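You operate a simulated robot arm through the tools that you are given. There is no shell and no other tool.

You are at the controls of a simulated robot arm. One attempt, no reset.

TASK
Oil the patch on the tin base, then set the ring over it and shut the clasp.
Fine: oil from the saucer; the brush goes back. A coat counts when it lies all over at full strength: go over it till it gets no stronger.

Only the result counts: the job must be done as asked and must still hold three seconds after the hand-in. Knocking over, shifting, dropping, spilling or breaking anything else fails it.

THE ROBOT
A 6-joint arm with a two-finger parallel gripper, fixed in place. Base frame: the origin is at the foot of the arm, x ahead of it, y to its left, z up; the work surface is at about z = 920. Units: mm, degrees, N and s.
With the tool pointing down near the work surface it reaches from about 360 to 760 mm from the base axis. Its first joint turns from -66.0 to 66.0 degrees. Payload 2.45 kg.
The TCP is the grasp point between the finger pads, 24 mm short of the fingertips. In the tool frame z runs along the fingers and y along their closing line. Largest opening 68 mm; finger width 17, thickness 10; the body of the gripper, 40 by 70 mm, starts 41 mm behind the TCP.
Orientation is that of the tool frame in the base frame, as a unit quaternion [w, x, y, z]. With the fingers straight down and closing along the base's y, the tool's x points along the base's -x, its y along +y and its z along -z.

THE INTERFACE
- The arm moves only by the tool apply_moves. Its argument "steps" is a list of rows, each a list of 7 numbers: the shift along the base's x, y, z in mm, then the turn, a rotation vector about the base's x, y, z in degrees, then the opening, from 0 (shut) to 1 (fully open). In form: [[x, y, z, ax, ay, az, jaw], ...]. A call has 1 to 20 rows; each row shifts and turns the commanded pose from where the row before left it. Each row takes 0.2 s and may step no farther than 50 mm and 8.6 degrees from the row before; otherwise, or with a gripper value out of range, the whole call is refused. A pose out of reach is approached as far as the arm can. The call stops where the force on the tool passes 90 N (or 10 N more than at its start, if that is more) or the arm is blocked; 0.2 s more then pass. The fingers move at their own pace (about 108 mm/s each) and stop on an object; they squeeze with about 22 N. The grip force told is the motor's: it shows also when the fingers shut on nothing. Time passes only in rows, and 0.2 s behind the last, so rows that do not move let the fingers close. It gives the time, the measured TCP pose, the force on the tool (base axes), the opening and the grip force at its end, in the units of the frame above (readings bear some noise), with the torque about the TCP (base axes, N m) and any sound that the robot's microphone picked up, and new pictures: "views" is both (left out), scene, wrist or none.
- Cameras (640 x 400 px; columns grow to the right, rows downward): "scene" is fixed at [168.1, 417.3, 1459.3]; the picture's right is [-0.74, -0.68, 0.00], its down [-0.43, 0.47, -0.77] and it looks along [0.52, -0.57, -0.63] (base axes); focal length 280 px, centre (320, 200). "wrist" rides on the gripper at [84, 11, -75] in the tool frame; the picture's right is [-0.13, 0.99, 0.00], its down [-0.60, -0.08, -0.79] and it looks along [-0.79, -0.10, 0.61] (tool axes); focal length 251 px, centre (320, 200). There is no depth. A picture from a camera that has moved, and an enlarged one, comes with that camera's place and axes in the base frame and with its lens.
- enlarge(camera, box): a new picture of the part [left, top, right, bottom] of that camera's present view, enlarged. The clock stands still meanwhile.
- hand_in(): hands the job in; it is judged then, once.

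Places have to be worked out from the pictures, the camera data and where the tool is seen. Open the gripper and draw the arm clear of the work before you hand the job in, unless the task says otherwise.

The tools are called by a JSON object that holds its "method" and its "body". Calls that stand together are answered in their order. apply_moves: Moves the arm, as the interface text tells. Its arguments: {"type":"object","properties":{"steps":{"type":"array"},"views":{"type":"string","enum":["both","scene","wrist","none"]}},"required":["steps"]} The other tools are called the same way: enlarge (camera, box) takes an enlarged picture of a part of a camera's view; hand_in () hands the job in.

At the start:

```text
t: 0.0
position: [446.6, 3.7, 1254.0]
ee_rot: [0.0, 0.0, 1.0, 0.0]
force: [0.7, -0.3, -0.5]
moment: [-0.02, -0.01, 0.03]
grip_width: 68.0
grip_force: 0.1
```

scene: 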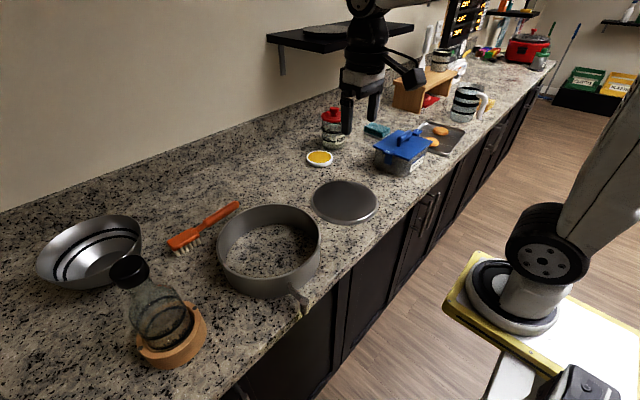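
wrist: 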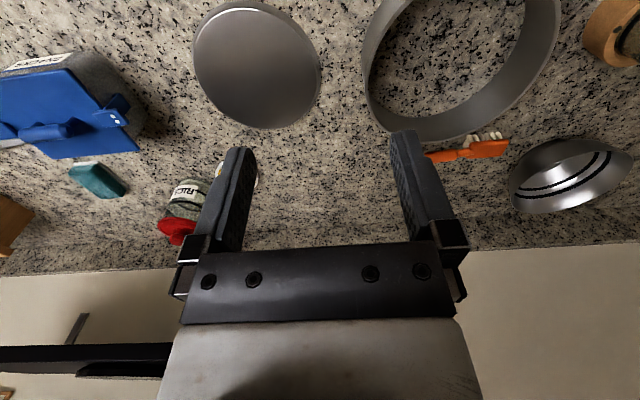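

I'll first look more closely at the base, the ring, the brush and the saucer in the scene picture before moving anything.

{"method": "enlarge", "body": {"camera": "scene", "box": [150, 180, 330, 310]}}

{"method": "enlarge", "body": {"camera": "scene", "box": [280, 100, 460, 230]}}

{"method": "enlarge", "body": {"camera": "wrist", "box": [180, 0, 400, 140]}}

{"method": "enlarge", "body": {"camera": "wrist", "box": [360, 0, 640, 220]}}

```text
3.08 times, centred on (240, 245) of scene
camera zoom: at [168.1, 417.3, 1459.3], right [-0.74, -0.68, 0.0], down [-0.43, 0.47, -0.77], along [0.52, -0.57, -0.63], focal length 860 px, centre (566, 62)
```

zoom: 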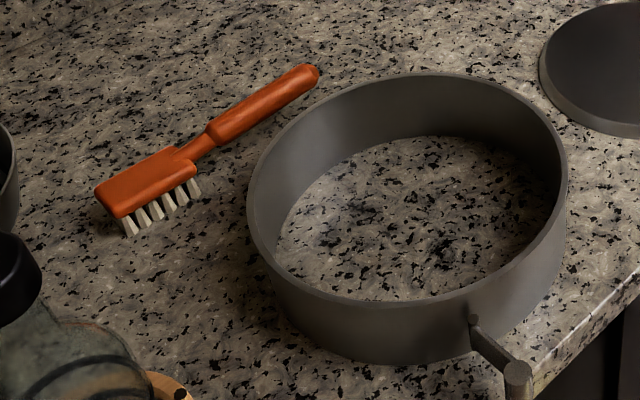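

```text
3.08 times, centred on (370, 165) of scene
camera zoom: at [168.1, 417.3, 1459.3], right [-0.74, -0.68, 0.0], down [-0.43, 0.47, -0.77], along [0.52, -0.57, -0.63], focal length 860 px, centre (166, 308)
```

zoom: 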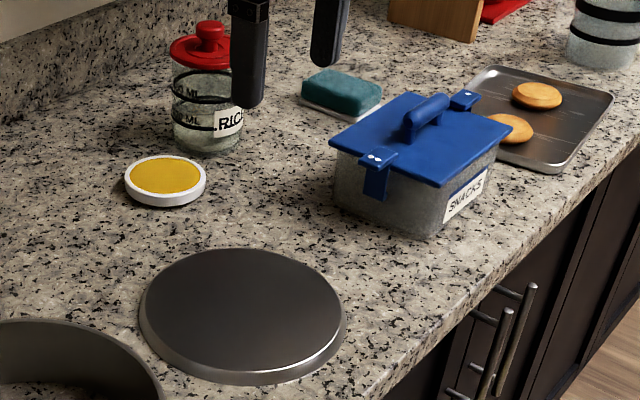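

```text
2.86 times, centred on (290, 70) of wrist
camera zoom: at [361.7, 15.2, 1329.3], right [0.13, 0.99, 0.0], down [0.6, -0.08, 0.79], along [0.79, -0.1, -0.61], focal length 718 px, centre (406, 571)
```

zoom: 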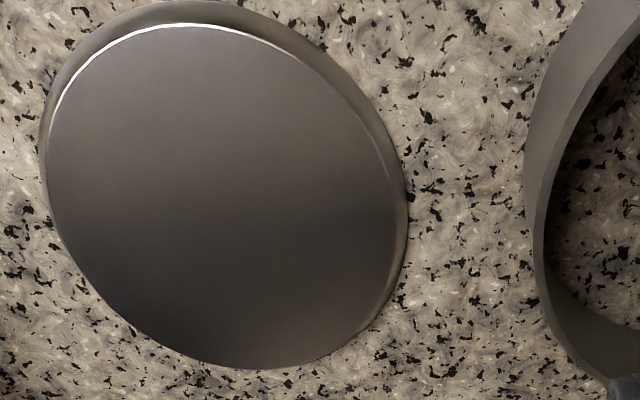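

```text
1.82 times, centred on (500, 110) of wrist
camera zoom: at [361.7, 15.2, 1329.3], right [0.13, 0.99, 0.0], down [0.6, -0.08, 0.79], along [0.79, -0.1, -0.61], focal length 457 px, centre (-7, 364)
```

zoom: 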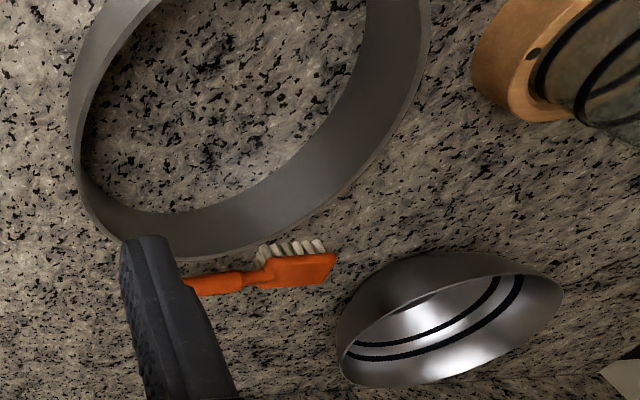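

The base disc looks to be near (540,-102), the ring near (545,182), the brush along y near x≈750 (head at y≈300) and the oil saucer near (763,-230). I'll fly the gripper over, staying high, for a closer view of the brush and ring.

{"method": "apply_moves", "body": {"steps": [[19, 32.7, -12, 0, 0, 0, 1], [19, 32.7, -12, 0, 0, 0, 1], [19, 32.7, -12, 0, 0, 0, 1], [19, 32.7, -12, 0, 0, 0, 1], [19, 32.7, -12, 0, 0, 0, 1], [19, 32.7, -12, 0, 0, 0, 1]]}}

```text
t: 1.4
position: [558.6, 201.9, 1182.6]
ee_rot: [0.0, 0.0, 1.0, 0.001]
force: [-0.2, 0.1, -0.4]
moment: [-0.02, 0.02, -0.03]
grip_width: 67.9
grip_force: 0.0
camera wrist: at [474.2, 212.4, 1257.8], right [0.13, 0.99, 0.0], down [0.6, -0.08, 0.79], along [0.79, -0.1, -0.61], focal length 251 px, centre (320, 200)
```

scene: 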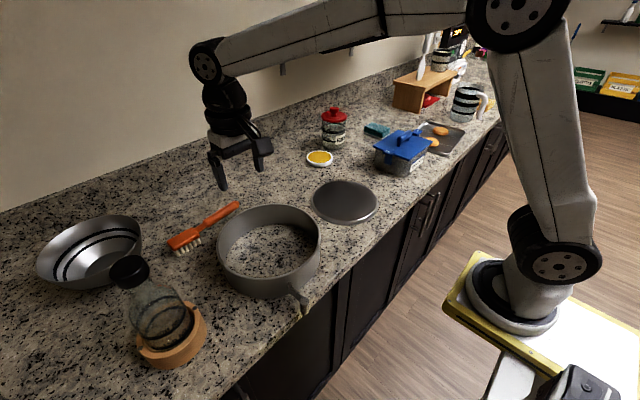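
wrist: 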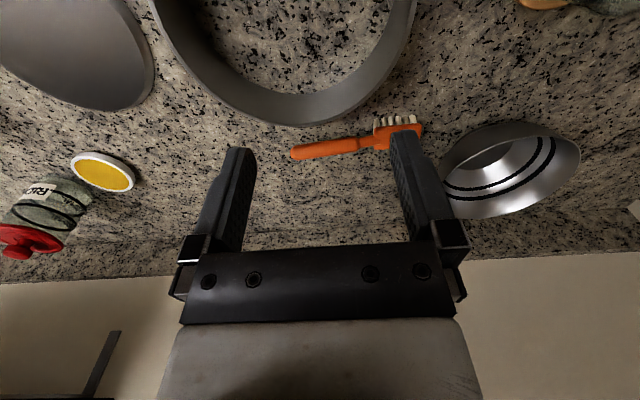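

The brush handle tip is near (757,127), the saucer near (757,-230), both agreeing between cameras. Next I fly over to the base disc to find the patch.

{"method": "apply_moves", "body": {"steps": [[-11.3, -43.4, -14.7, 0, 0, 0, 1], [-11.3, -43.4, -14.7, 0, 0, 0, 1], [-11.3, -43.4, -14.7, 0, 0, 0, 1], [-11.3, -43.4, -14.7, 0, 0, 0, 1], [-11.3, -43.4, -14.7, 0, 0, 0, 1], [-11.3, -43.4, -14.7, 0, 0, 0, 1], [-11.3, -43.4, -14.7, 0, 0, 0, 1]], "views": "wrist"}}

```text
t: 3.0
position: [479.7, -104.0, 1078.3]
ee_rot: [0.0, 0.001, 1.0, 0.0]
force: [-0.3, -0.8, 0.2]
moment: [0.01, 0.01, 0.03]
grip_width: 68.2
grip_force: 0.1
camera wrist: at [395.5, -92.9, 1153.3], right [0.13, 0.99, 0.0], down [0.6, -0.08, 0.79], along [0.79, -0.1, -0.61], focal length 251 px, centre (320, 200)
```

wrist: 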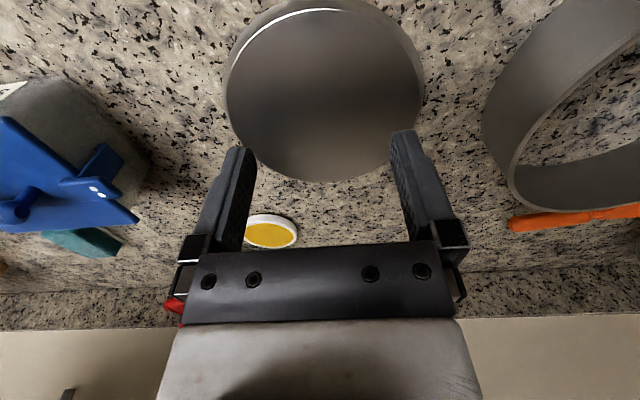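

{"method": "enlarge", "body": {"camera": "wrist", "box": [210, 0, 440, 190]}}

{"method": "enlarge", "body": {"camera": "wrist", "box": [470, 0, 640, 240]}}

{"method": "enlarge", "body": {"camera": "scene", "box": [300, 170, 390, 235]}}

{"method": "enlarge", "body": {"camera": "scene", "box": [260, 260, 340, 330]}}

```text
2.11 times, centred on (325, 95) of wrist
camera zoom: at [395.5, -92.9, 1153.3], right [0.13, 0.99, 0.0], down [0.6, -0.08, 0.79], along [0.79, -0.1, -0.61], focal length 529 px, centre (310, 421)
```

zoom: 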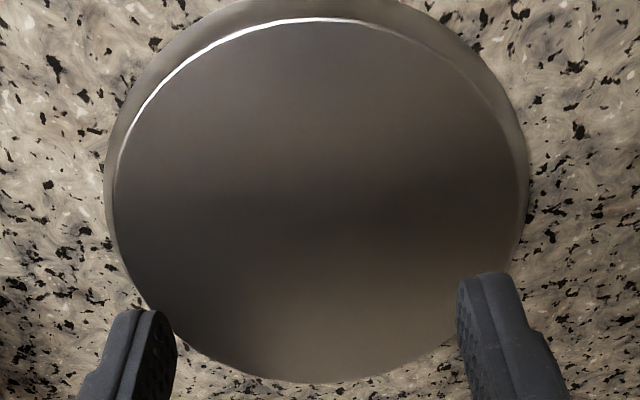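

```text
1.67 times, centred on (555, 120) of wrist
camera zoom: at [395.5, -92.9, 1153.3], right [0.13, 0.99, 0.0], down [0.6, -0.08, 0.79], along [0.79, -0.1, -0.61], focal length 419 px, centre (-72, 333)
```

zoom: 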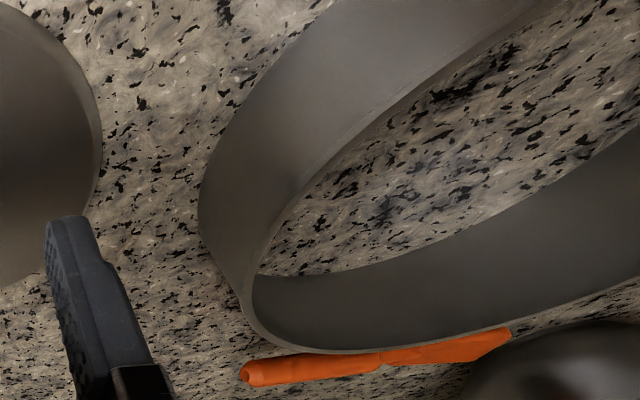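

```text
6.15 times, centred on (345, 202) of scene
camera zoom: at [168.1, 417.3, 1459.3], right [-0.74, -0.68, 0.0], down [-0.43, 0.47, -0.77], along [0.52, -0.57, -0.63], focal length 1721 px, centre (166, 185)
```

zoom: 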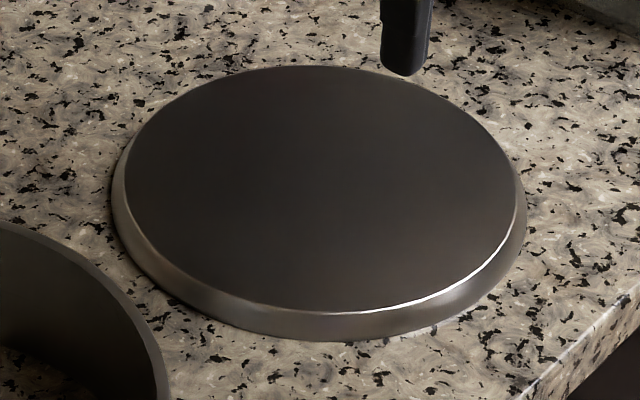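

```text
5.71 times, centred on (300, 295) of scene
camera zoom: at [168.1, 417.3, 1459.3], right [-0.74, -0.68, 0.0], down [-0.43, 0.47, -0.77], along [0.52, -0.57, -0.63], focal length 1598 px, centre (434, -343)
```

zoom: 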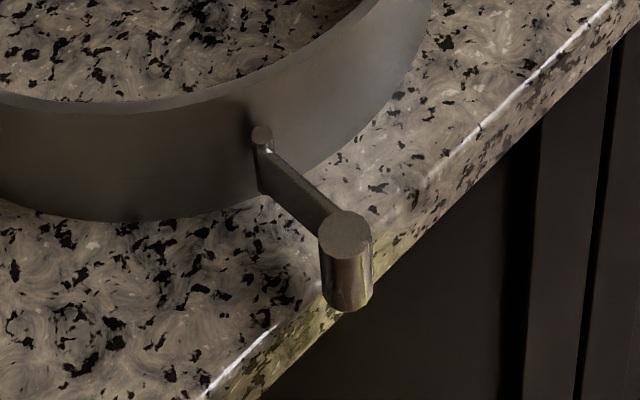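

No separate patch is visible on the disc yet; it may be the whole top face. I'll now rise and swing the wrist +90° about z, moving near the brush, so the fingers will close across the handle with the camera looking along it to the head.

{"method": "apply_moves", "body": {"steps": [[20, 23, 7, 0, 0, 8.2, 1], [20, 23, 7, 0, 0, 8.2, 1], [20, 23, 7, 0, 0, 8.2, 1], [20, 23, 7, 0, 0, 8.2, 1], [20, 23, 7, 0, 0, 8.2, 1], [20, 23, 7, 0, 0, 8.2, 1], [20, 23, 7, 0, 0, 8.2, 1], [20, 23, 7, 0, 0, 8.2, 1], [20, 23, 7, 0, 0, 8.2, 1], [20, 23, 7, 0, 0, 8.2, 1], [20, 23, 7, 0, 0, 8, 1]]}}

```text
t: 5.4
position: [701.2, 149.9, 1155.3]
ee_rot: [-0.001, 0.708, -0.706, 0.0]
force: [0.6, 0.4, 0.0]
moment: [0.0, 0.01, 0.0]
grip_width: 68.1
grip_force: 0.0
camera wrist: at [690.7, 65.4, 1231.6], right [-0.99, 0.13, 0.0], down [0.08, 0.6, 0.79], along [0.1, 0.79, -0.61], focal length 251 px, centre (320, 200)
```

scene: 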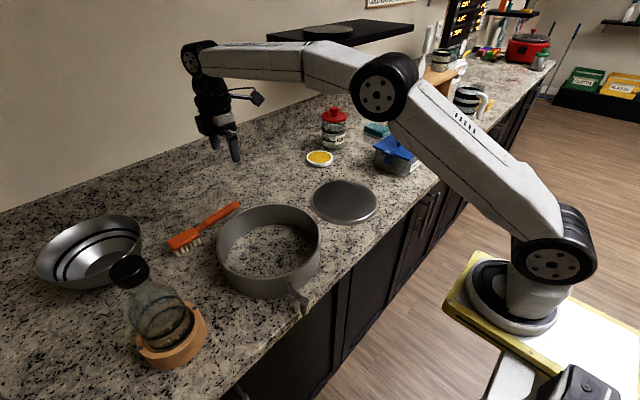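
wrist: 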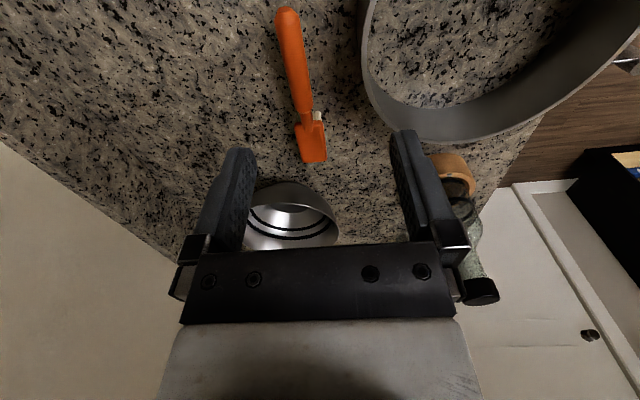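

Triangulating across views, the brush lies along y at x≈734 with handle tip at y≈135, neck at y≈241, head end at y≈332, and its top near z≈955. I'll move above the handle at (734,200) and check.

{"method": "apply_moves", "body": {"steps": [[11, 17, -28, 0, 0, 0, 1], [11, 17, -28, 0, 0, 0, 1], [11, 16, -28, 0, 0, 0, 1], [0, 0, 0, 0, 0, 0, 1]]}}

```text
t: 6.4
position: [732.1, 201.4, 1069.7]
ee_rot: [0.0, -0.707, 0.707, 0.0]
force: [-0.3, -0.3, -0.9]
moment: [0.0, -0.02, 0.01]
grip_width: 68.2
grip_force: 0.1
camera wrist: at [722.1, 115.6, 1146.5], right [-0.99, 0.13, 0.0], down [0.08, 0.6, 0.79], along [0.1, 0.79, -0.61], focal length 251 px, centre (320, 200)
```

scene: 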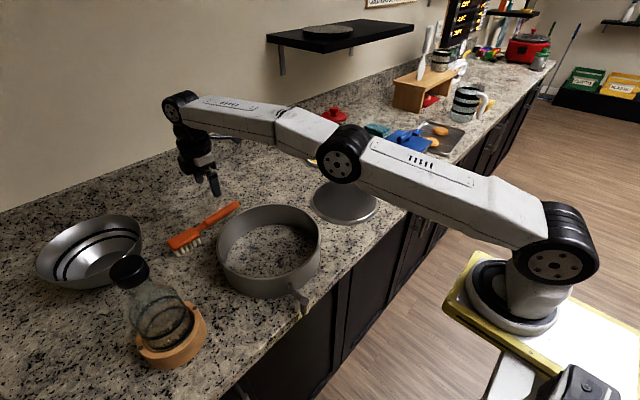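
wrist: 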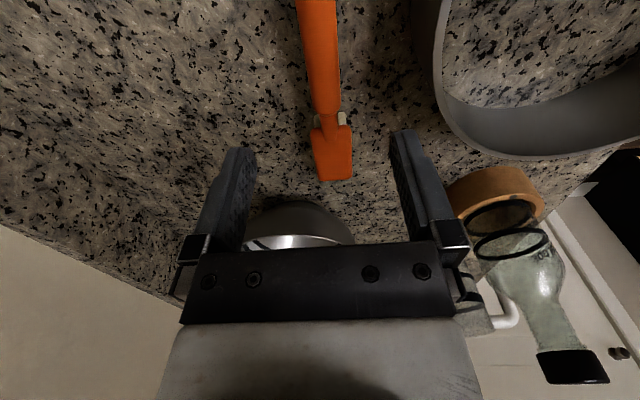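

{"method": "enlarge", "body": {"camera": "wrist", "box": [250, 0, 400, 200]}}

{"method": "enlarge", "body": {"camera": "scene", "box": [150, 160, 260, 270]}}

```text
2.00 times, centred on (325, 100) of wrist
camera zoom: at [722.1, 115.6, 1146.5], right [-0.99, 0.13, 0.0], down [0.08, 0.6, 0.79], along [0.1, 0.79, -0.61], focal length 503 px, centre (310, 400)
```

zoom: 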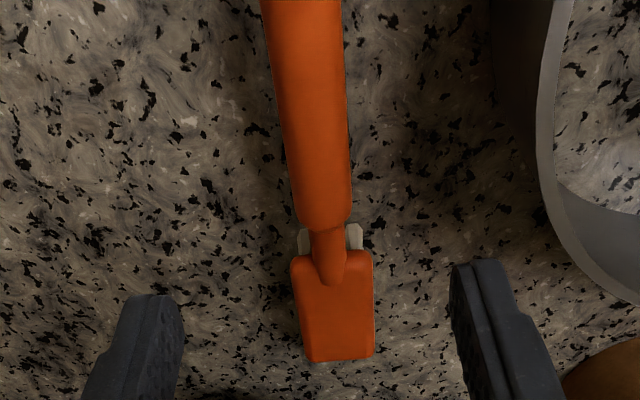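

```text
3.64 times, centred on (205, 215) of scene
camera zoom: at [168.1, 417.3, 1459.3], right [-0.74, -0.68, 0.0], down [-0.43, 0.47, -0.77], along [0.52, -0.57, -0.63], focal length 1017 px, centre (738, 146)
```

zoom: 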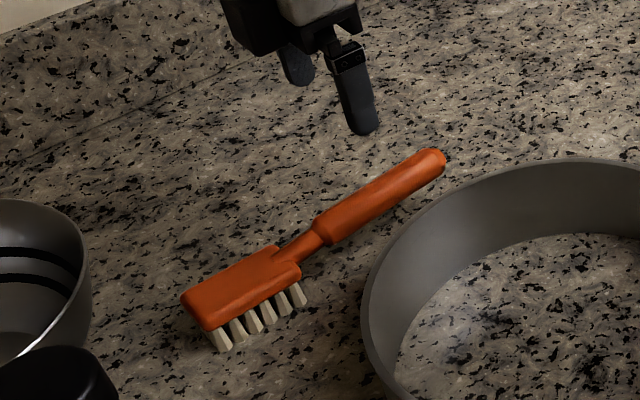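

The brush handle's axis is at x≈731, z≈951 (diameter ≈24 mm), bristles down, and the fingers straddle it. I'll descend to z≈952 with open fingers.

{"method": "apply_moves", "body": {"steps": [[0, 0, -35, 0, 0, 0, 1], [0, 0, -35, 0, 0, 0, 1], [0, 0, -25, 0, 0, 0, 1], [0, 0, -14, 0, 0, 0, 1], [0, 0, -8, 0, 0, 0, 1], [0, 0, 0, 0, 0, 0, 1]]}}

```text
t: 7.8
position: [732.8, 200.2, 955.6]
ee_rot: [0.0, -0.707, 0.708, -0.001]
force: [-0.1, -0.3, 0.4]
moment: [-0.03, -0.02, -0.04]
grip_width: 68.2
grip_force: 0.1
camera wrist: at [722.0, 116.2, 1030.4], right [-0.99, 0.13, 0.0], down [0.08, 0.6, 0.79], along [0.1, 0.79, -0.61], focal length 251 px, centre (320, 200)
```

scene: 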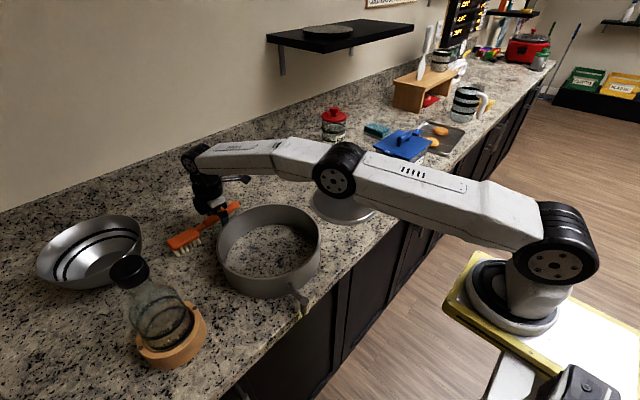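
wrist: 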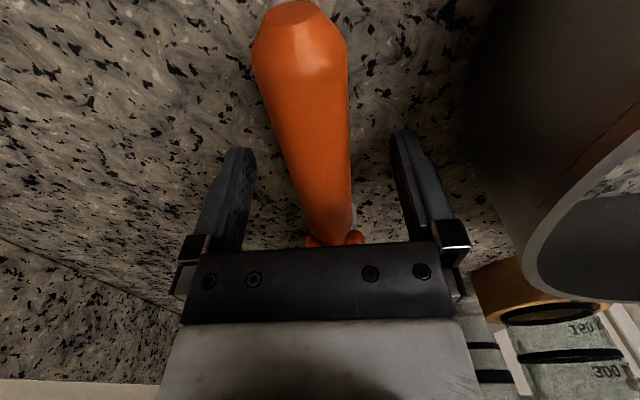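

The handle sits centrally between the pads with the TCP a few mm above its axis. I'll lower 3 mm and close.

{"method": "apply_moves", "body": {"steps": [[0, 0, -3, 0, 0, 0, 1], [0, 0, 0, 0, 0, 0, 0], [0, 0, 0, 0, 0, 0, 0], [0, 0, 0, 0, 0, 0, 0]]}}

```text
t: 8.8
position: [733.1, 200.4, 952.6]
ee_rot: [0.0, -0.707, 0.707, 0.0]
force: [0.9, -0.5, 0.3]
moment: [-0.05, 0.01, 0.01]
grip_width: 23.0
grip_force: 21.9
camera wrist: at [722.2, 116.0, 1027.1], right [-0.99, 0.13, 0.0], down [0.08, 0.6, 0.79], along [0.1, 0.79, -0.61], focal length 251 px, centre (320, 200)
```

scene: 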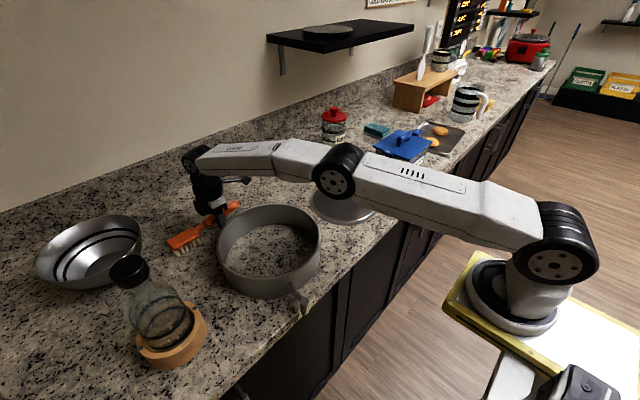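
wrist: 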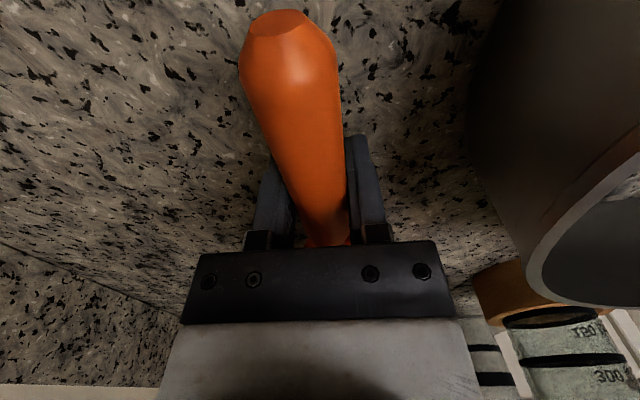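

Gripped (23 mm wide, 22 N). I'll lift straight up, then carry the brush over to the saucer while turning it so the head points away from the base (+x).

{"method": "apply_moves", "body": {"steps": [[0, 0, 30, 0, 0, 0, 0], [0, 0, 40, 0, 0, 0, 0], [0, 0, 45, 0, 0, 0, 0], [0, 0, 35, 0, 0, 0, 0], [-9.5, -38.5, 0, 0, 0, -8.2, 0], [-9.5, -38.5, 0, 0, 0, -8.2, 0], [-9.5, -38.5, 0, 0, 0, -8.2, 0], [-9.5, -38.5, 0, 0, 0, -8.2, 0], [-9.5, -38.5, 0, 0, 0, -8.2, 0], [-9.5, -38.5, 0, 0, 0, -8.2, 0], [-9.5, -38.5, 0, 0, 0, -8.2, 0], [-9.5, -38.5, 0, 0, 0, -8.2, 0], [-9.5, -38.5, 0, 0, 0, -8.2, 0], [-9.5, -38.5, 0, 0, 0, -8.2, 0], [-9.5, -38.5, 0, 0, 0, -8, 0], [0, 0, 0, 0, 0, 0, 0]]}}

```text
t: 12.2
position: [625.4, -226.5, 1101.2]
ee_rot: [-0.001, 0.0, 1.0, -0.001]
force: [-0.2, -0.2, -0.4]
moment: [-0.01, 0.04, -0.01]
grip_width: 23.1
grip_force: 22.4
out of reach, approached as far as the arm can: row 4
camera wrist: at [541.3, -215.5, 1176.3], right [0.13, 0.99, 0.0], down [0.6, -0.08, 0.79], along [0.79, -0.1, -0.61], focal length 251 px, centre (320, 200)
```

scene: 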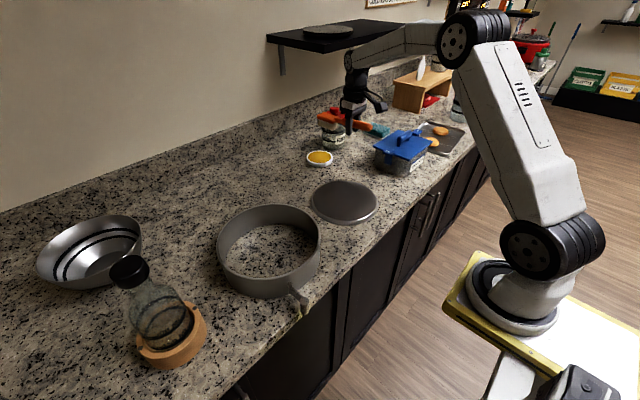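
wrist: 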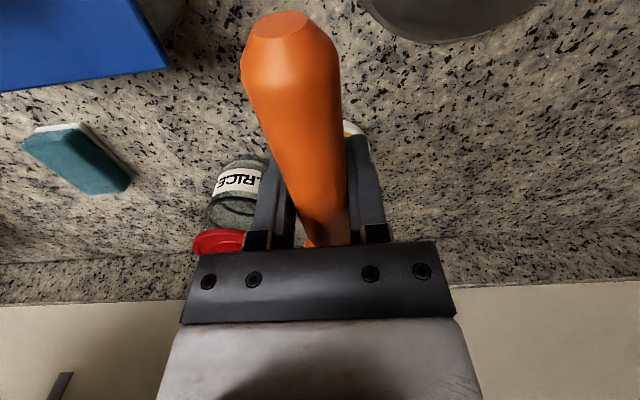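

Row 4 hit the reach limit slightly, so I take the measured pose (625,-226,1101) as the reference. I'll zoom on the saucer in both views to fix its place and height.

{"method": "enlarge", "body": {"camera": "scene", "box": [290, 90, 390, 180]}}

{"method": "enlarge", "body": {"camera": "wrist", "box": [220, 80, 400, 260]}}

```text
4.44 times, centred on (340, 135) of scene
camera zoom: at [168.2, 417.2, 1459.3], right [-0.74, -0.68, 0.0], down [-0.43, 0.47, -0.77], along [0.52, -0.57, -0.63], focal length 1243 px, centre (231, 489)
```

zoom: 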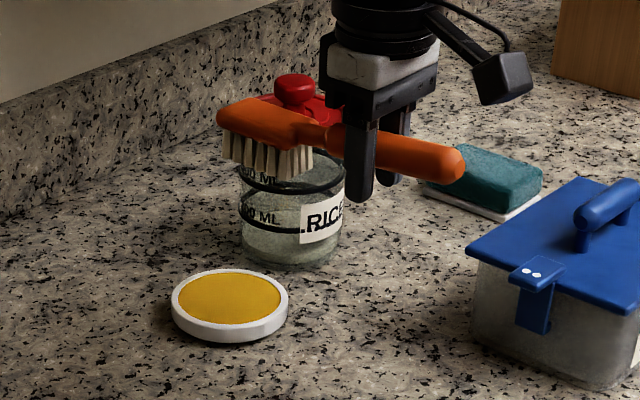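

```text
2.22 times, centred on (310, 170) of wrist
camera zoom: at [541.3, -215.5, 1176.3], right [0.13, 0.99, 0.0], down [0.6, -0.08, 0.79], along [0.79, -0.1, -0.61], focal length 559 px, centre (342, 267)
```

zoom: 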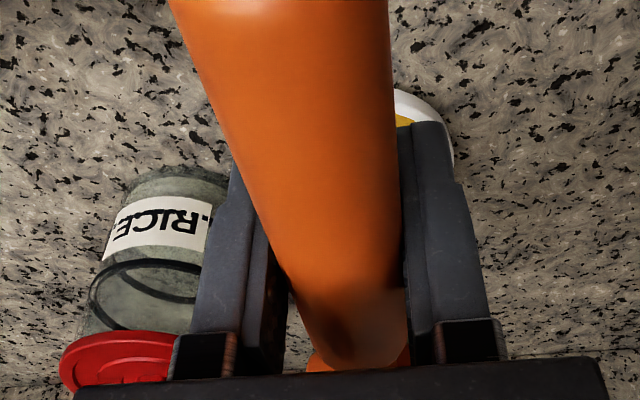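

The saucer works out at about (761,-230) with rim height z≈938 and radius ≈48; the brush head centre is ≈98 mm ahead of the TCP. I'll move above it to (663,-230,1000) and check from the scene camera.

{"method": "apply_moves", "body": {"steps": [[13, -1.2, -30, 0, 0, 0, 0], [13, -1.2, -35, 0, 0, 0, 0], [11.5, -1.2, -36, 0, 0, 0, 0], [0, 0, 0, 0, 0, 0, 0]]}}

{"method": "enlarge", "body": {"camera": "scene", "box": [280, 100, 380, 190]}}

```text
t: 13.2
position: [663.0, -229.7, 1000.1]
ee_rot: [0.0, 0.0, 1.0, 0.0]
force: [0.4, 0.2, -1.1]
moment: [0.0, 0.04, 0.01]
grip_width: 23.1
grip_force: 21.7
camera wrist: at [578.4, -219.0, 1074.6], right [0.13, 0.99, 0.0], down [0.6, -0.08, 0.79], along [0.79, -0.1, -0.61], focal length 251 px, centre (320, 200)
```

scene: 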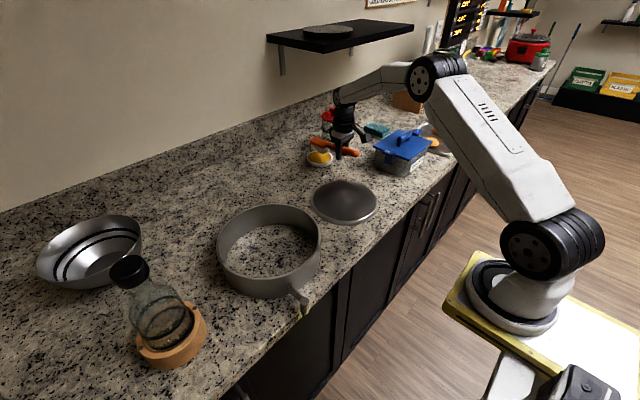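
wrist: 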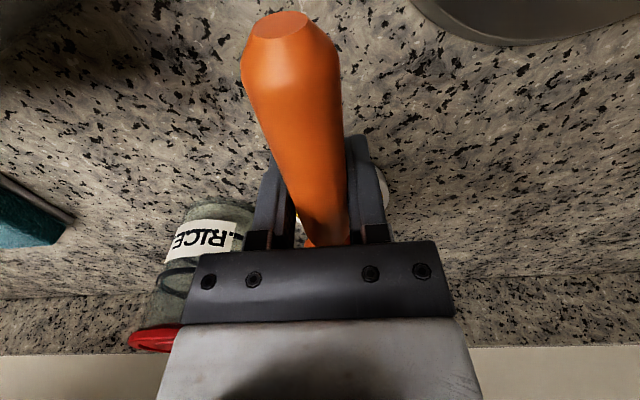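

```text
4.44 times, centred on (330, 145) of scene
camera zoom: at [168.1, 417.3, 1459.3], right [-0.74, -0.68, 0.0], down [-0.43, 0.47, -0.77], along [0.52, -0.57, -0.63], focal length 1243 px, centre (276, 444)
```

zoom: 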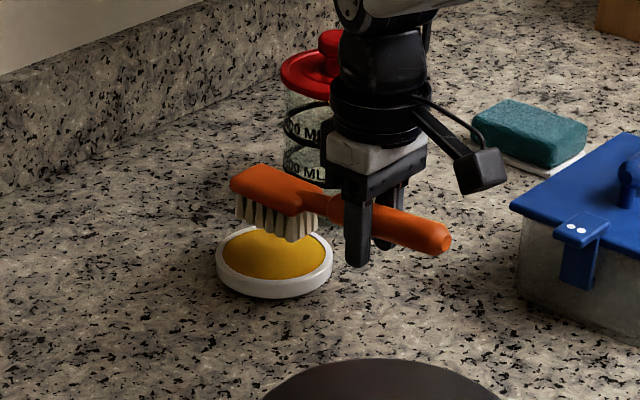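

{"method": "enlarge", "body": {"camera": "scene", "box": [325, 130, 387, 174]}}

{"method": "enlarge", "body": {"camera": "scene", "box": [300, 130, 350, 170]}}

```text
9.09 times, centred on (356, 152) of scene
camera zoom: at [168.1, 417.3, 1459.3], right [-0.74, -0.68, 0.0], down [-0.43, 0.47, -0.77], along [0.52, -0.57, -0.63], focal length 2542 px, centre (-7, 636)
```

zoom: 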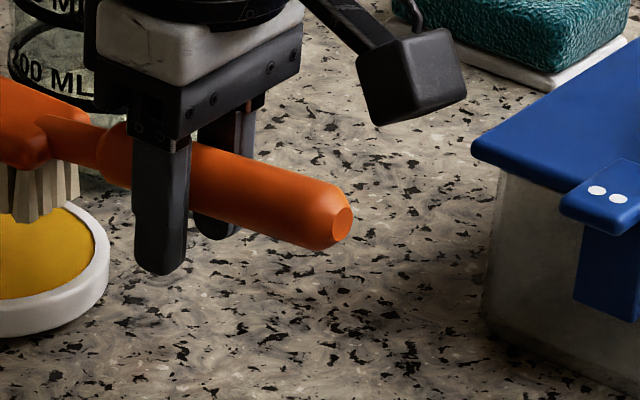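

```text
10.00 times, centred on (325, 150) of scene
camera zoom: at [168.1, 417.3, 1459.3], right [-0.74, -0.68, 0.0], down [-0.43, 0.47, -0.77], along [0.52, -0.57, -0.63], focal length 2796 px, centre (270, 700)
```

zoom: 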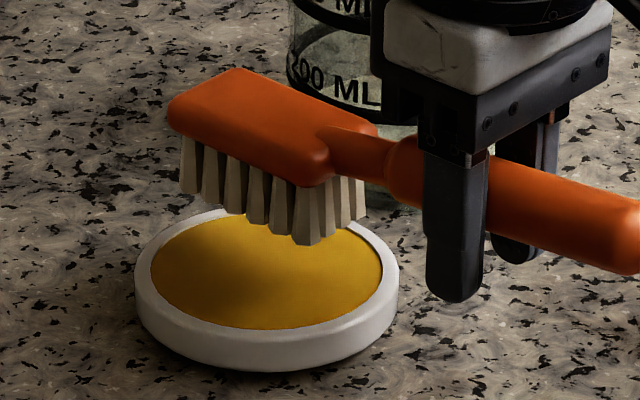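

Bristle tips measure x 731–788, y −244…−215 (centre ≈(760,−229.5)), right over the saucer. I'll lower gently into the oil, watching the force.

{"method": "apply_moves", "body": {"steps": [[0, 0, -15, 0, 0, 0, 0], [0, 0, -10, 0, 0, 0, 0], [0, 0, -5, 0, 0, 0, 0], [0, 0, -3, 0, 0, 0, 0], [0, 0, 0, 0, 0, 0, 0]], "views": "scene"}}

{"method": "enlarge", "body": {"camera": "scene", "box": [300, 130, 350, 170]}}

```text
t: 14.4
position: [663.5, -229.5, 968.5]
ee_rot: [0.003, 0.0, 1.0, -0.001]
force: [-2.0, -0.7, 10.2]
moment: [0.01, -0.59, -0.07]
grip_width: 23.2
grip_force: 22.1
```

scene: 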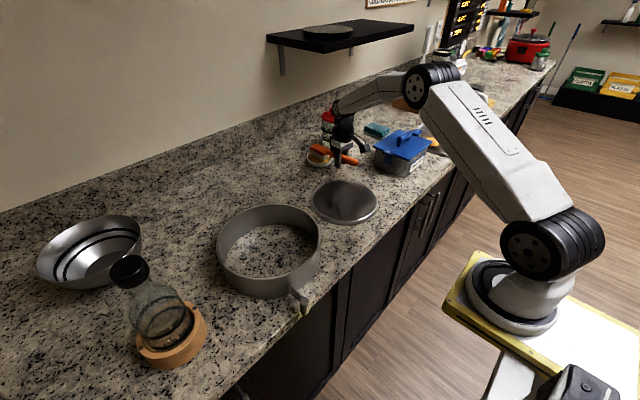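

```text
10.00 times, centred on (325, 150) of scene
camera zoom: at [167.8, 417.3, 1459.3], right [-0.74, -0.68, 0.0], down [-0.43, 0.47, -0.77], along [0.52, -0.57, -0.63], focal length 2796 px, centre (270, 700)
```

zoom: 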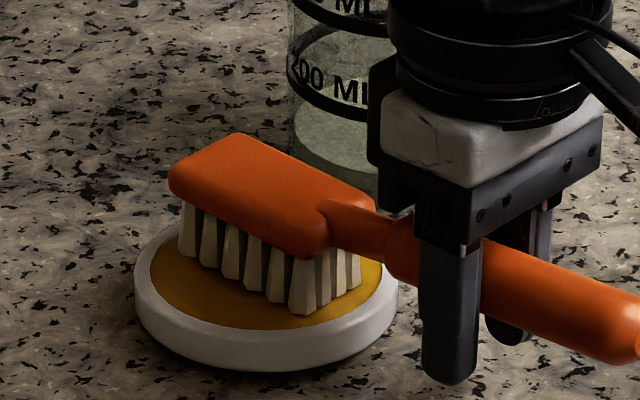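

The bristles are touching the oil (10 N up-force at z≈968). I'll ease off 1 mm, dwell briefly, then lift and check the bristles' colour.

{"method": "apply_moves", "body": {"steps": [[0, 0, 1, 0, 0, 0, 0], [2, 0, 0, 0, 0, 0, 0], [-4, 0, 0, 0, 0, 0, 0], [2, 0, 0, 0, 0, 0, 0], [0, 0, 10, 0, 0, 0, 0], [0, 0, 20, 0, 0, 0, 0], [0, 0, 40, 0, 0, 0, 0], [0, 0, 0, 0, 0, 0, 0]], "views": "scene"}}

{"method": "enlarge", "body": {"camera": "scene", "box": [300, 110, 360, 170]}}

```text
t: 16.2
position: [662.5, -228.4, 1038.1]
ee_rot: [0.0, 0.0, 1.0, 0.0]
force: [0.3, -0.6, -0.9]
moment: [-0.03, 0.08, -0.01]
grip_width: 22.8
grip_force: 21.5
```

scene: 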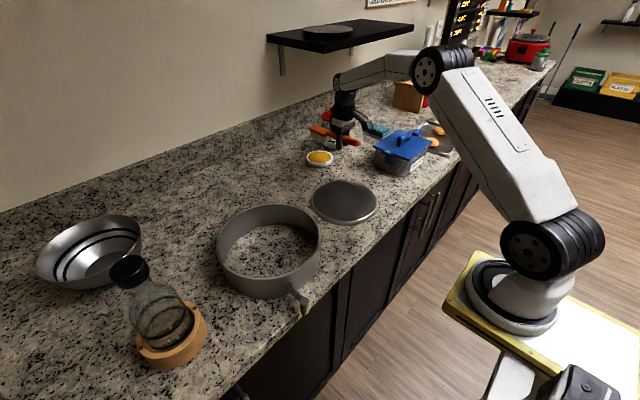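

```text
6.67 times, centred on (330, 140) of scene
camera zoom: at [168.1, 417.3, 1459.3], right [-0.74, -0.68, 0.0], down [-0.43, 0.47, -0.77], along [0.52, -0.57, -0.63], focal length 1864 px, centre (253, 600)
```

zoom: 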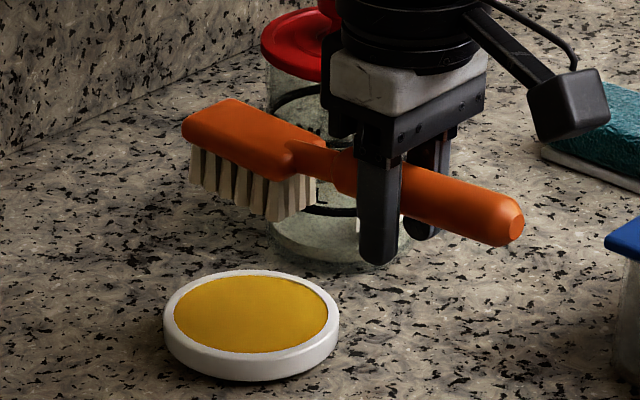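

The oil level touched at about tip z≈936; the saucer hasn't moved. The base's top face works out as centre (550,−110.5), radius ≈94, top z≈933, so I'll carry the brush to put its head above the centre (TCP (453,−110)).

{"method": "apply_moves", "body": {"steps": [[-35, 19.7, 0, 0, 0, 0, 0], [-35, 19.7, 0, 0, 0, 0, 0], [-35, 19.7, 0, 0, 0, 0, 0], [-35, 19.7, 0, 0, 0, 0, 0], [-35, 19.7, 0, 0, 0, 0, 0], [-34.5, 19.5, 0, 0, 0, 0, 0], [0, 0, -20, 0, 0, 0, 0], [0, 0, -20, 0, 0, 0, 0], [0, 0, -15, 0, 0, 0, 0], [0, 0, 0, 0, 0, 0, 0]]}}

{"method": "enlarge", "body": {"camera": "scene", "box": [300, 160, 400, 240]}}

```text
t: 18.4
position: [452.1, -111.8, 982.9]
ee_rot: [0.0, 0.001, 1.0, 0.0]
force: [-0.3, 1.2, -1.8]
moment: [-0.04, 0.06, 0.03]
grip_width: 23.1
grip_force: 22.1
camera wrist: at [367.6, -100.8, 1057.6], right [0.13, 0.99, 0.0], down [0.6, -0.08, 0.79], along [0.79, -0.1, -0.61], focal length 251 px, centre (320, 200)
```

scene: 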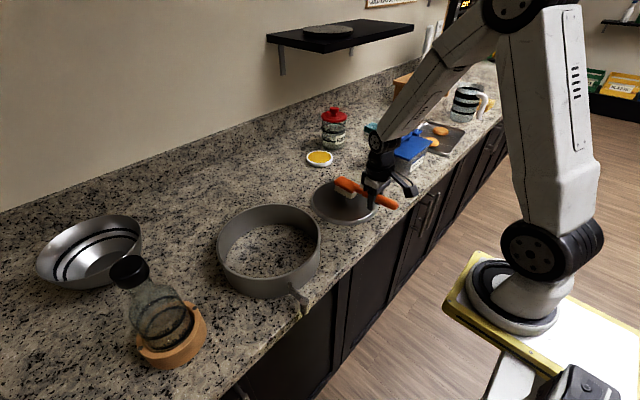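
wrist: 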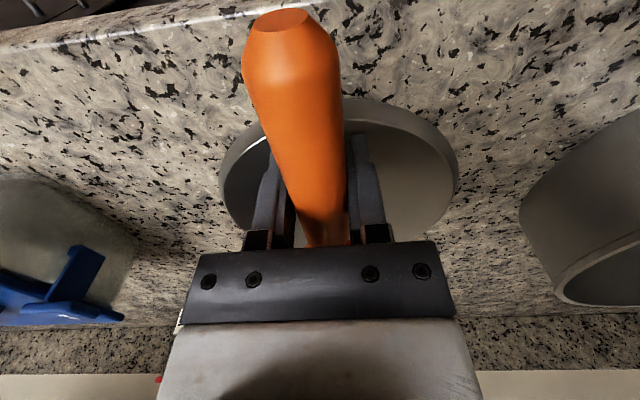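

```text
5.00 times, centred on (350, 200) of scene
camera zoom: at [168.1, 417.3, 1459.3], right [-0.74, -0.68, 0.0], down [-0.43, 0.47, -0.77], along [0.52, -0.57, -0.63], focal length 1398 px, centre (170, 200)
```

zoom: 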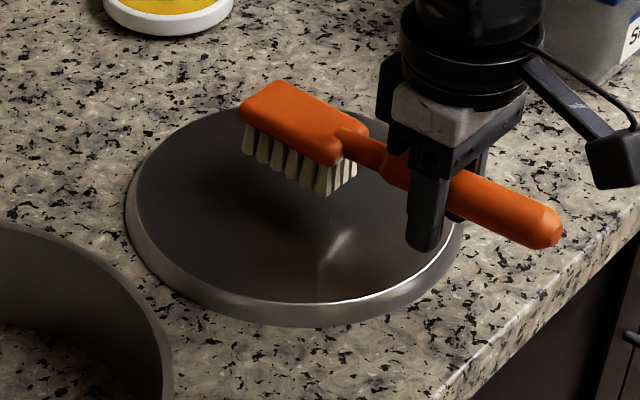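

The head hovers over the middle of the disc. I'll descend slowly, with small steps, until light contact.

{"method": "apply_moves", "body": {"steps": [[0, 0, -8, 0, 0, 0, 0], [0, 0, -4, 0, 0, 0, 0], [0, 0, -2, 0, 0, 0, 0], [0, 0, -1, 0, 0, 0, 0], [0, 0, 0, 0, 0, 0, 0]], "views": "scene"}}

{"method": "enlarge", "body": {"camera": "scene", "box": [300, 160, 400, 240]}}

```text
t: 19.6
position: [452.6, -111.9, 968.1]
ee_rot: [0.0, -0.001, 1.0, 0.0]
force: [1.1, 0.1, -0.4]
moment: [0.02, 0.06, 0.0]
grip_width: 23.1
grip_force: 21.6
```

scene: 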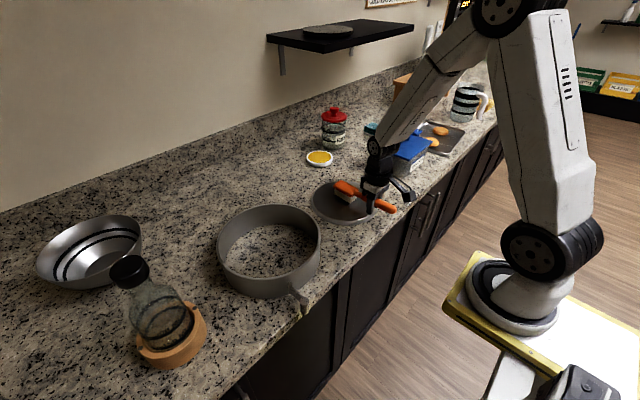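

```text
5.00 times, centred on (350, 200) of scene
camera zoom: at [168.1, 417.3, 1459.3], right [-0.74, -0.68, 0.0], down [-0.43, 0.47, -0.77], along [0.52, -0.57, -0.63], focal length 1398 px, centre (170, 200)
```

zoom: 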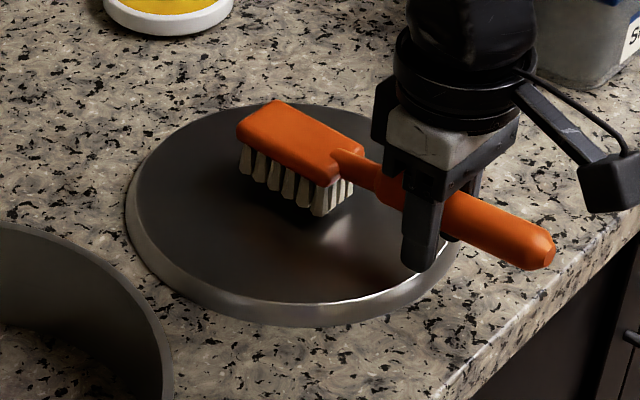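

Not in contact yet at z≈968. I'll go down further in 1 mm steps.

{"method": "apply_moves", "body": {"steps": [[0, 0, -1, 0, 0, 0, 0], [0, 0, -1, 0, 0, 0, 0], [0, 0, -1, 0, 0, 0, 0], [0, 0, 0, 0, 0, 0, 0]], "views": "none"}}

```text
t: 20.6
position: [452.6, -112.4, 965.6]
ee_rot: [0.0, -0.001, 1.0, 0.0]
force: [-0.7, -0.7, -1.1]
moment: [0.03, 0.08, 0.01]
grip_width: 23.1
grip_force: 22.0
```

{"method": "apply_moves", "body": {"steps": [[0, 0, -1, 0, 0, 0, 0], [0, 0, -1, 0, 0, 0, 0], [0, 0, -1, 0, 0, 0, 0], [0, 0, 0, 0, 0, 0, 0]], "views": "scene"}}

{"method": "enlarge", "body": {"camera": "scene", "box": [300, 160, 400, 240]}}

```text
t: 21.6
position: [453.4, -110.8, 962.1]
ee_rot: [0.001, 0.0, 1.0, -0.001]
force: [0.1, 0.0, -1.0]
moment: [-0.01, 0.07, 0.02]
grip_width: 22.9
grip_force: 21.9
```

scene: 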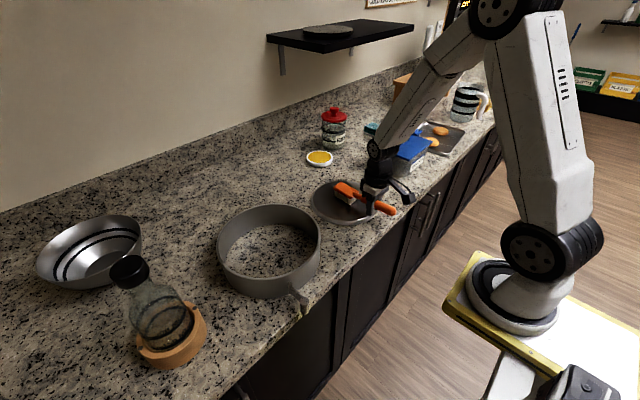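

```text
5.00 times, centred on (350, 200) of scene
camera zoom: at [168.1, 417.3, 1459.3], right [-0.74, -0.68, 0.0], down [-0.43, 0.47, -0.77], along [0.52, -0.57, -0.63], focal length 1398 px, centre (170, 200)
```

zoom: 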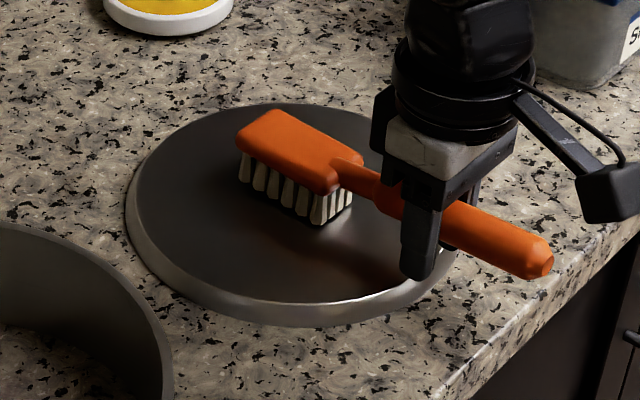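

Force still near zero at z≈962; the gap is now small. Continuing down 1 mm at a time.

{"method": "apply_moves", "body": {"steps": [[0, 0, -1, 0, 0, 0, 0], [0, 0, -1, 0, 0, 0, 0], [0, 0, 0, 0, 0, 0, 0]], "views": "none"}}

```text
t: 22.4
position: [453.2, -109.7, 959.8]
ee_rot: [0.001, 0.0, 1.0, 0.0]
force: [0.1, 0.5, -0.9]
moment: [0.0, 0.04, 0.04]
grip_width: 22.7
grip_force: 22.4
```

{"method": "apply_moves", "body": {"steps": [[0, 0, -1, 0, 0, 0, 0], [0, 0, -1, 0, 0, 0, 0], [0, 0, 0, 0, 0, 0, 0]], "views": "scene"}}

{"method": "enlarge", "body": {"camera": "scene", "box": [310, 170, 390, 230]}}

```text
t: 23.2
position: [452.6, -110.5, 958.2]
ee_rot: [0.001, 0.0, 1.0, 0.0]
force: [-2.2, 0.4, 10.3]
moment: [-0.01, -0.58, 0.07]
grip_width: 22.9
grip_force: 21.8
```

scene: 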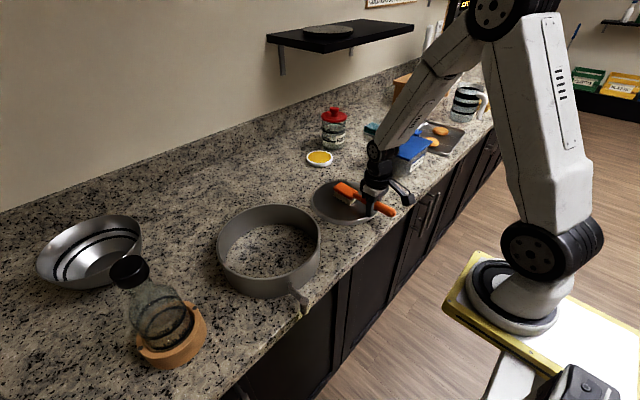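

```text
6.67 times, centred on (350, 200) of scene
camera zoom: at [167.9, 417.3, 1459.3], right [-0.74, -0.68, 0.0], down [-0.43, 0.47, -0.77], along [0.52, -0.57, -0.63], focal length 1864 px, centre (120, 200)
```

zoom: 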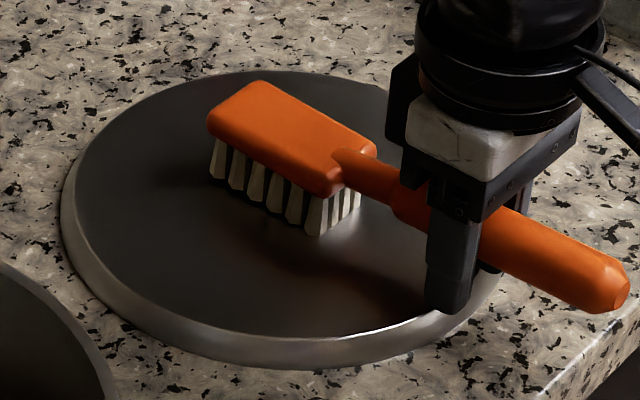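

Contact with the disc at z≈958 (10 N). I'll ease up slightly and make a first short stroke sideways to see whether oil shows.

{"method": "apply_moves", "body": {"steps": [[0, 0, 0.7, 0, 0, 0, 0], [0, 10, 0, 0, 0, 0, 0], [0, 10, 0, 0, 0, 0, 0], [0, 10, 0, 0, 0, 0, 0], [0, 10, 0, 0, 0, 0, 0], [0, 0, 0, 0, 0, 0, 0]], "views": "scene"}}

{"method": "enlarge", "body": {"camera": "scene", "box": [310, 170, 390, 230]}}

```text
t: 24.6
position: [454.1, -71.4, 959.6]
ee_rot: [0.001, 0.0, 1.0, 0.0]
force: [0.8, -1.0, 3.2]
moment: [-0.01, -0.19, -0.05]
grip_width: 22.9
grip_force: 21.9
```

scene: 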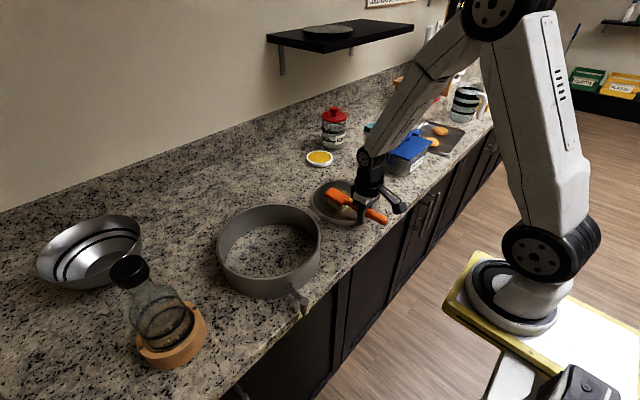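

```text
6.67 times, centred on (350, 200) of scene
camera zoom: at [168.1, 417.3, 1459.3], right [-0.74, -0.68, 0.0], down [-0.43, 0.47, -0.77], along [0.52, -0.57, -0.63], focal length 1864 px, centre (120, 200)
```

zoom: 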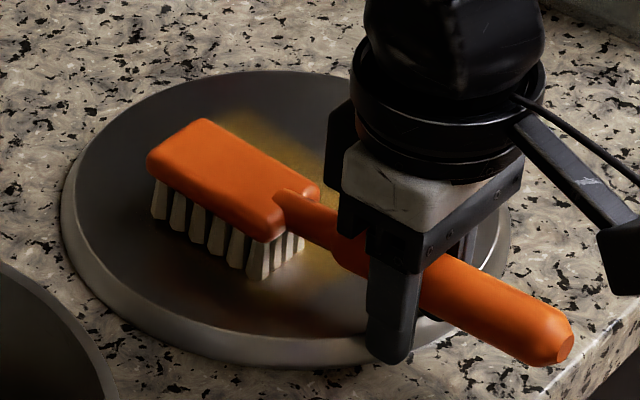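

Oil shows as a yellow tint where the brush passed. I'll stroke back past the centre to the other side and look at the extent of the tint.

{"method": "apply_moves", "body": {"steps": [[0, -10, 0, 0, 0, 0, 0], [0, -10, 0, 0, 0, 0, 0], [0, -10, 0, 0, 0, 0, 0], [0, -10, 0, 0, 0, 0, 0], [0, -10, 0, 0, 0, 0, 0], [0, -10, 0, 0, 0, 0, 0], [0, -10, 0, 0, 0, 0, 0], [0, -10, 0, 0, 0, 0, 0], [0, 0, 0, 0, 0, 0, 0]], "views": "scene"}}

{"method": "enlarge", "body": {"camera": "scene", "box": [310, 170, 390, 230]}}

```text
t: 26.6
position: [454.0, -149.3, 958.3]
ee_rot: [-0.001, 0.001, 1.0, 0.001]
force: [0.6, -0.8, -0.5]
moment: [0.01, 0.12, -0.03]
grip_width: 22.9
grip_force: 22.1
```

scene: 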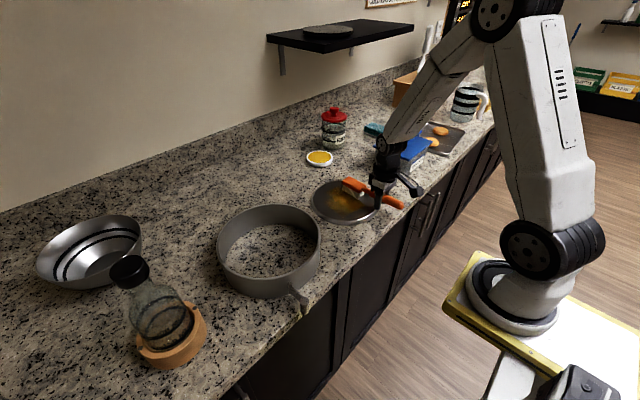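

```text
6.67 times, centred on (350, 200) of scene
camera zoom: at [168.1, 417.3, 1459.3], right [-0.74, -0.68, 0.0], down [-0.43, 0.47, -0.77], along [0.52, -0.57, -0.63], focal length 1864 px, centre (120, 200)
```

zoom: 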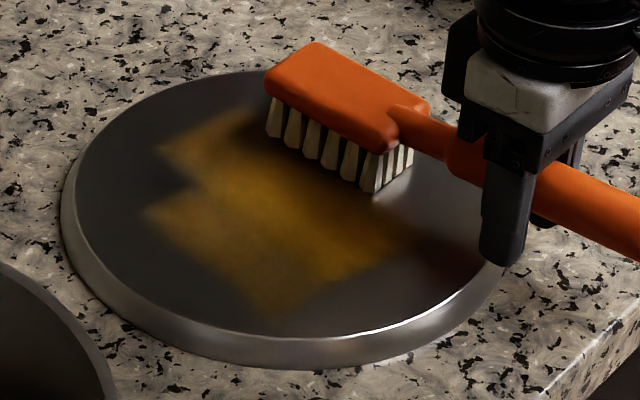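

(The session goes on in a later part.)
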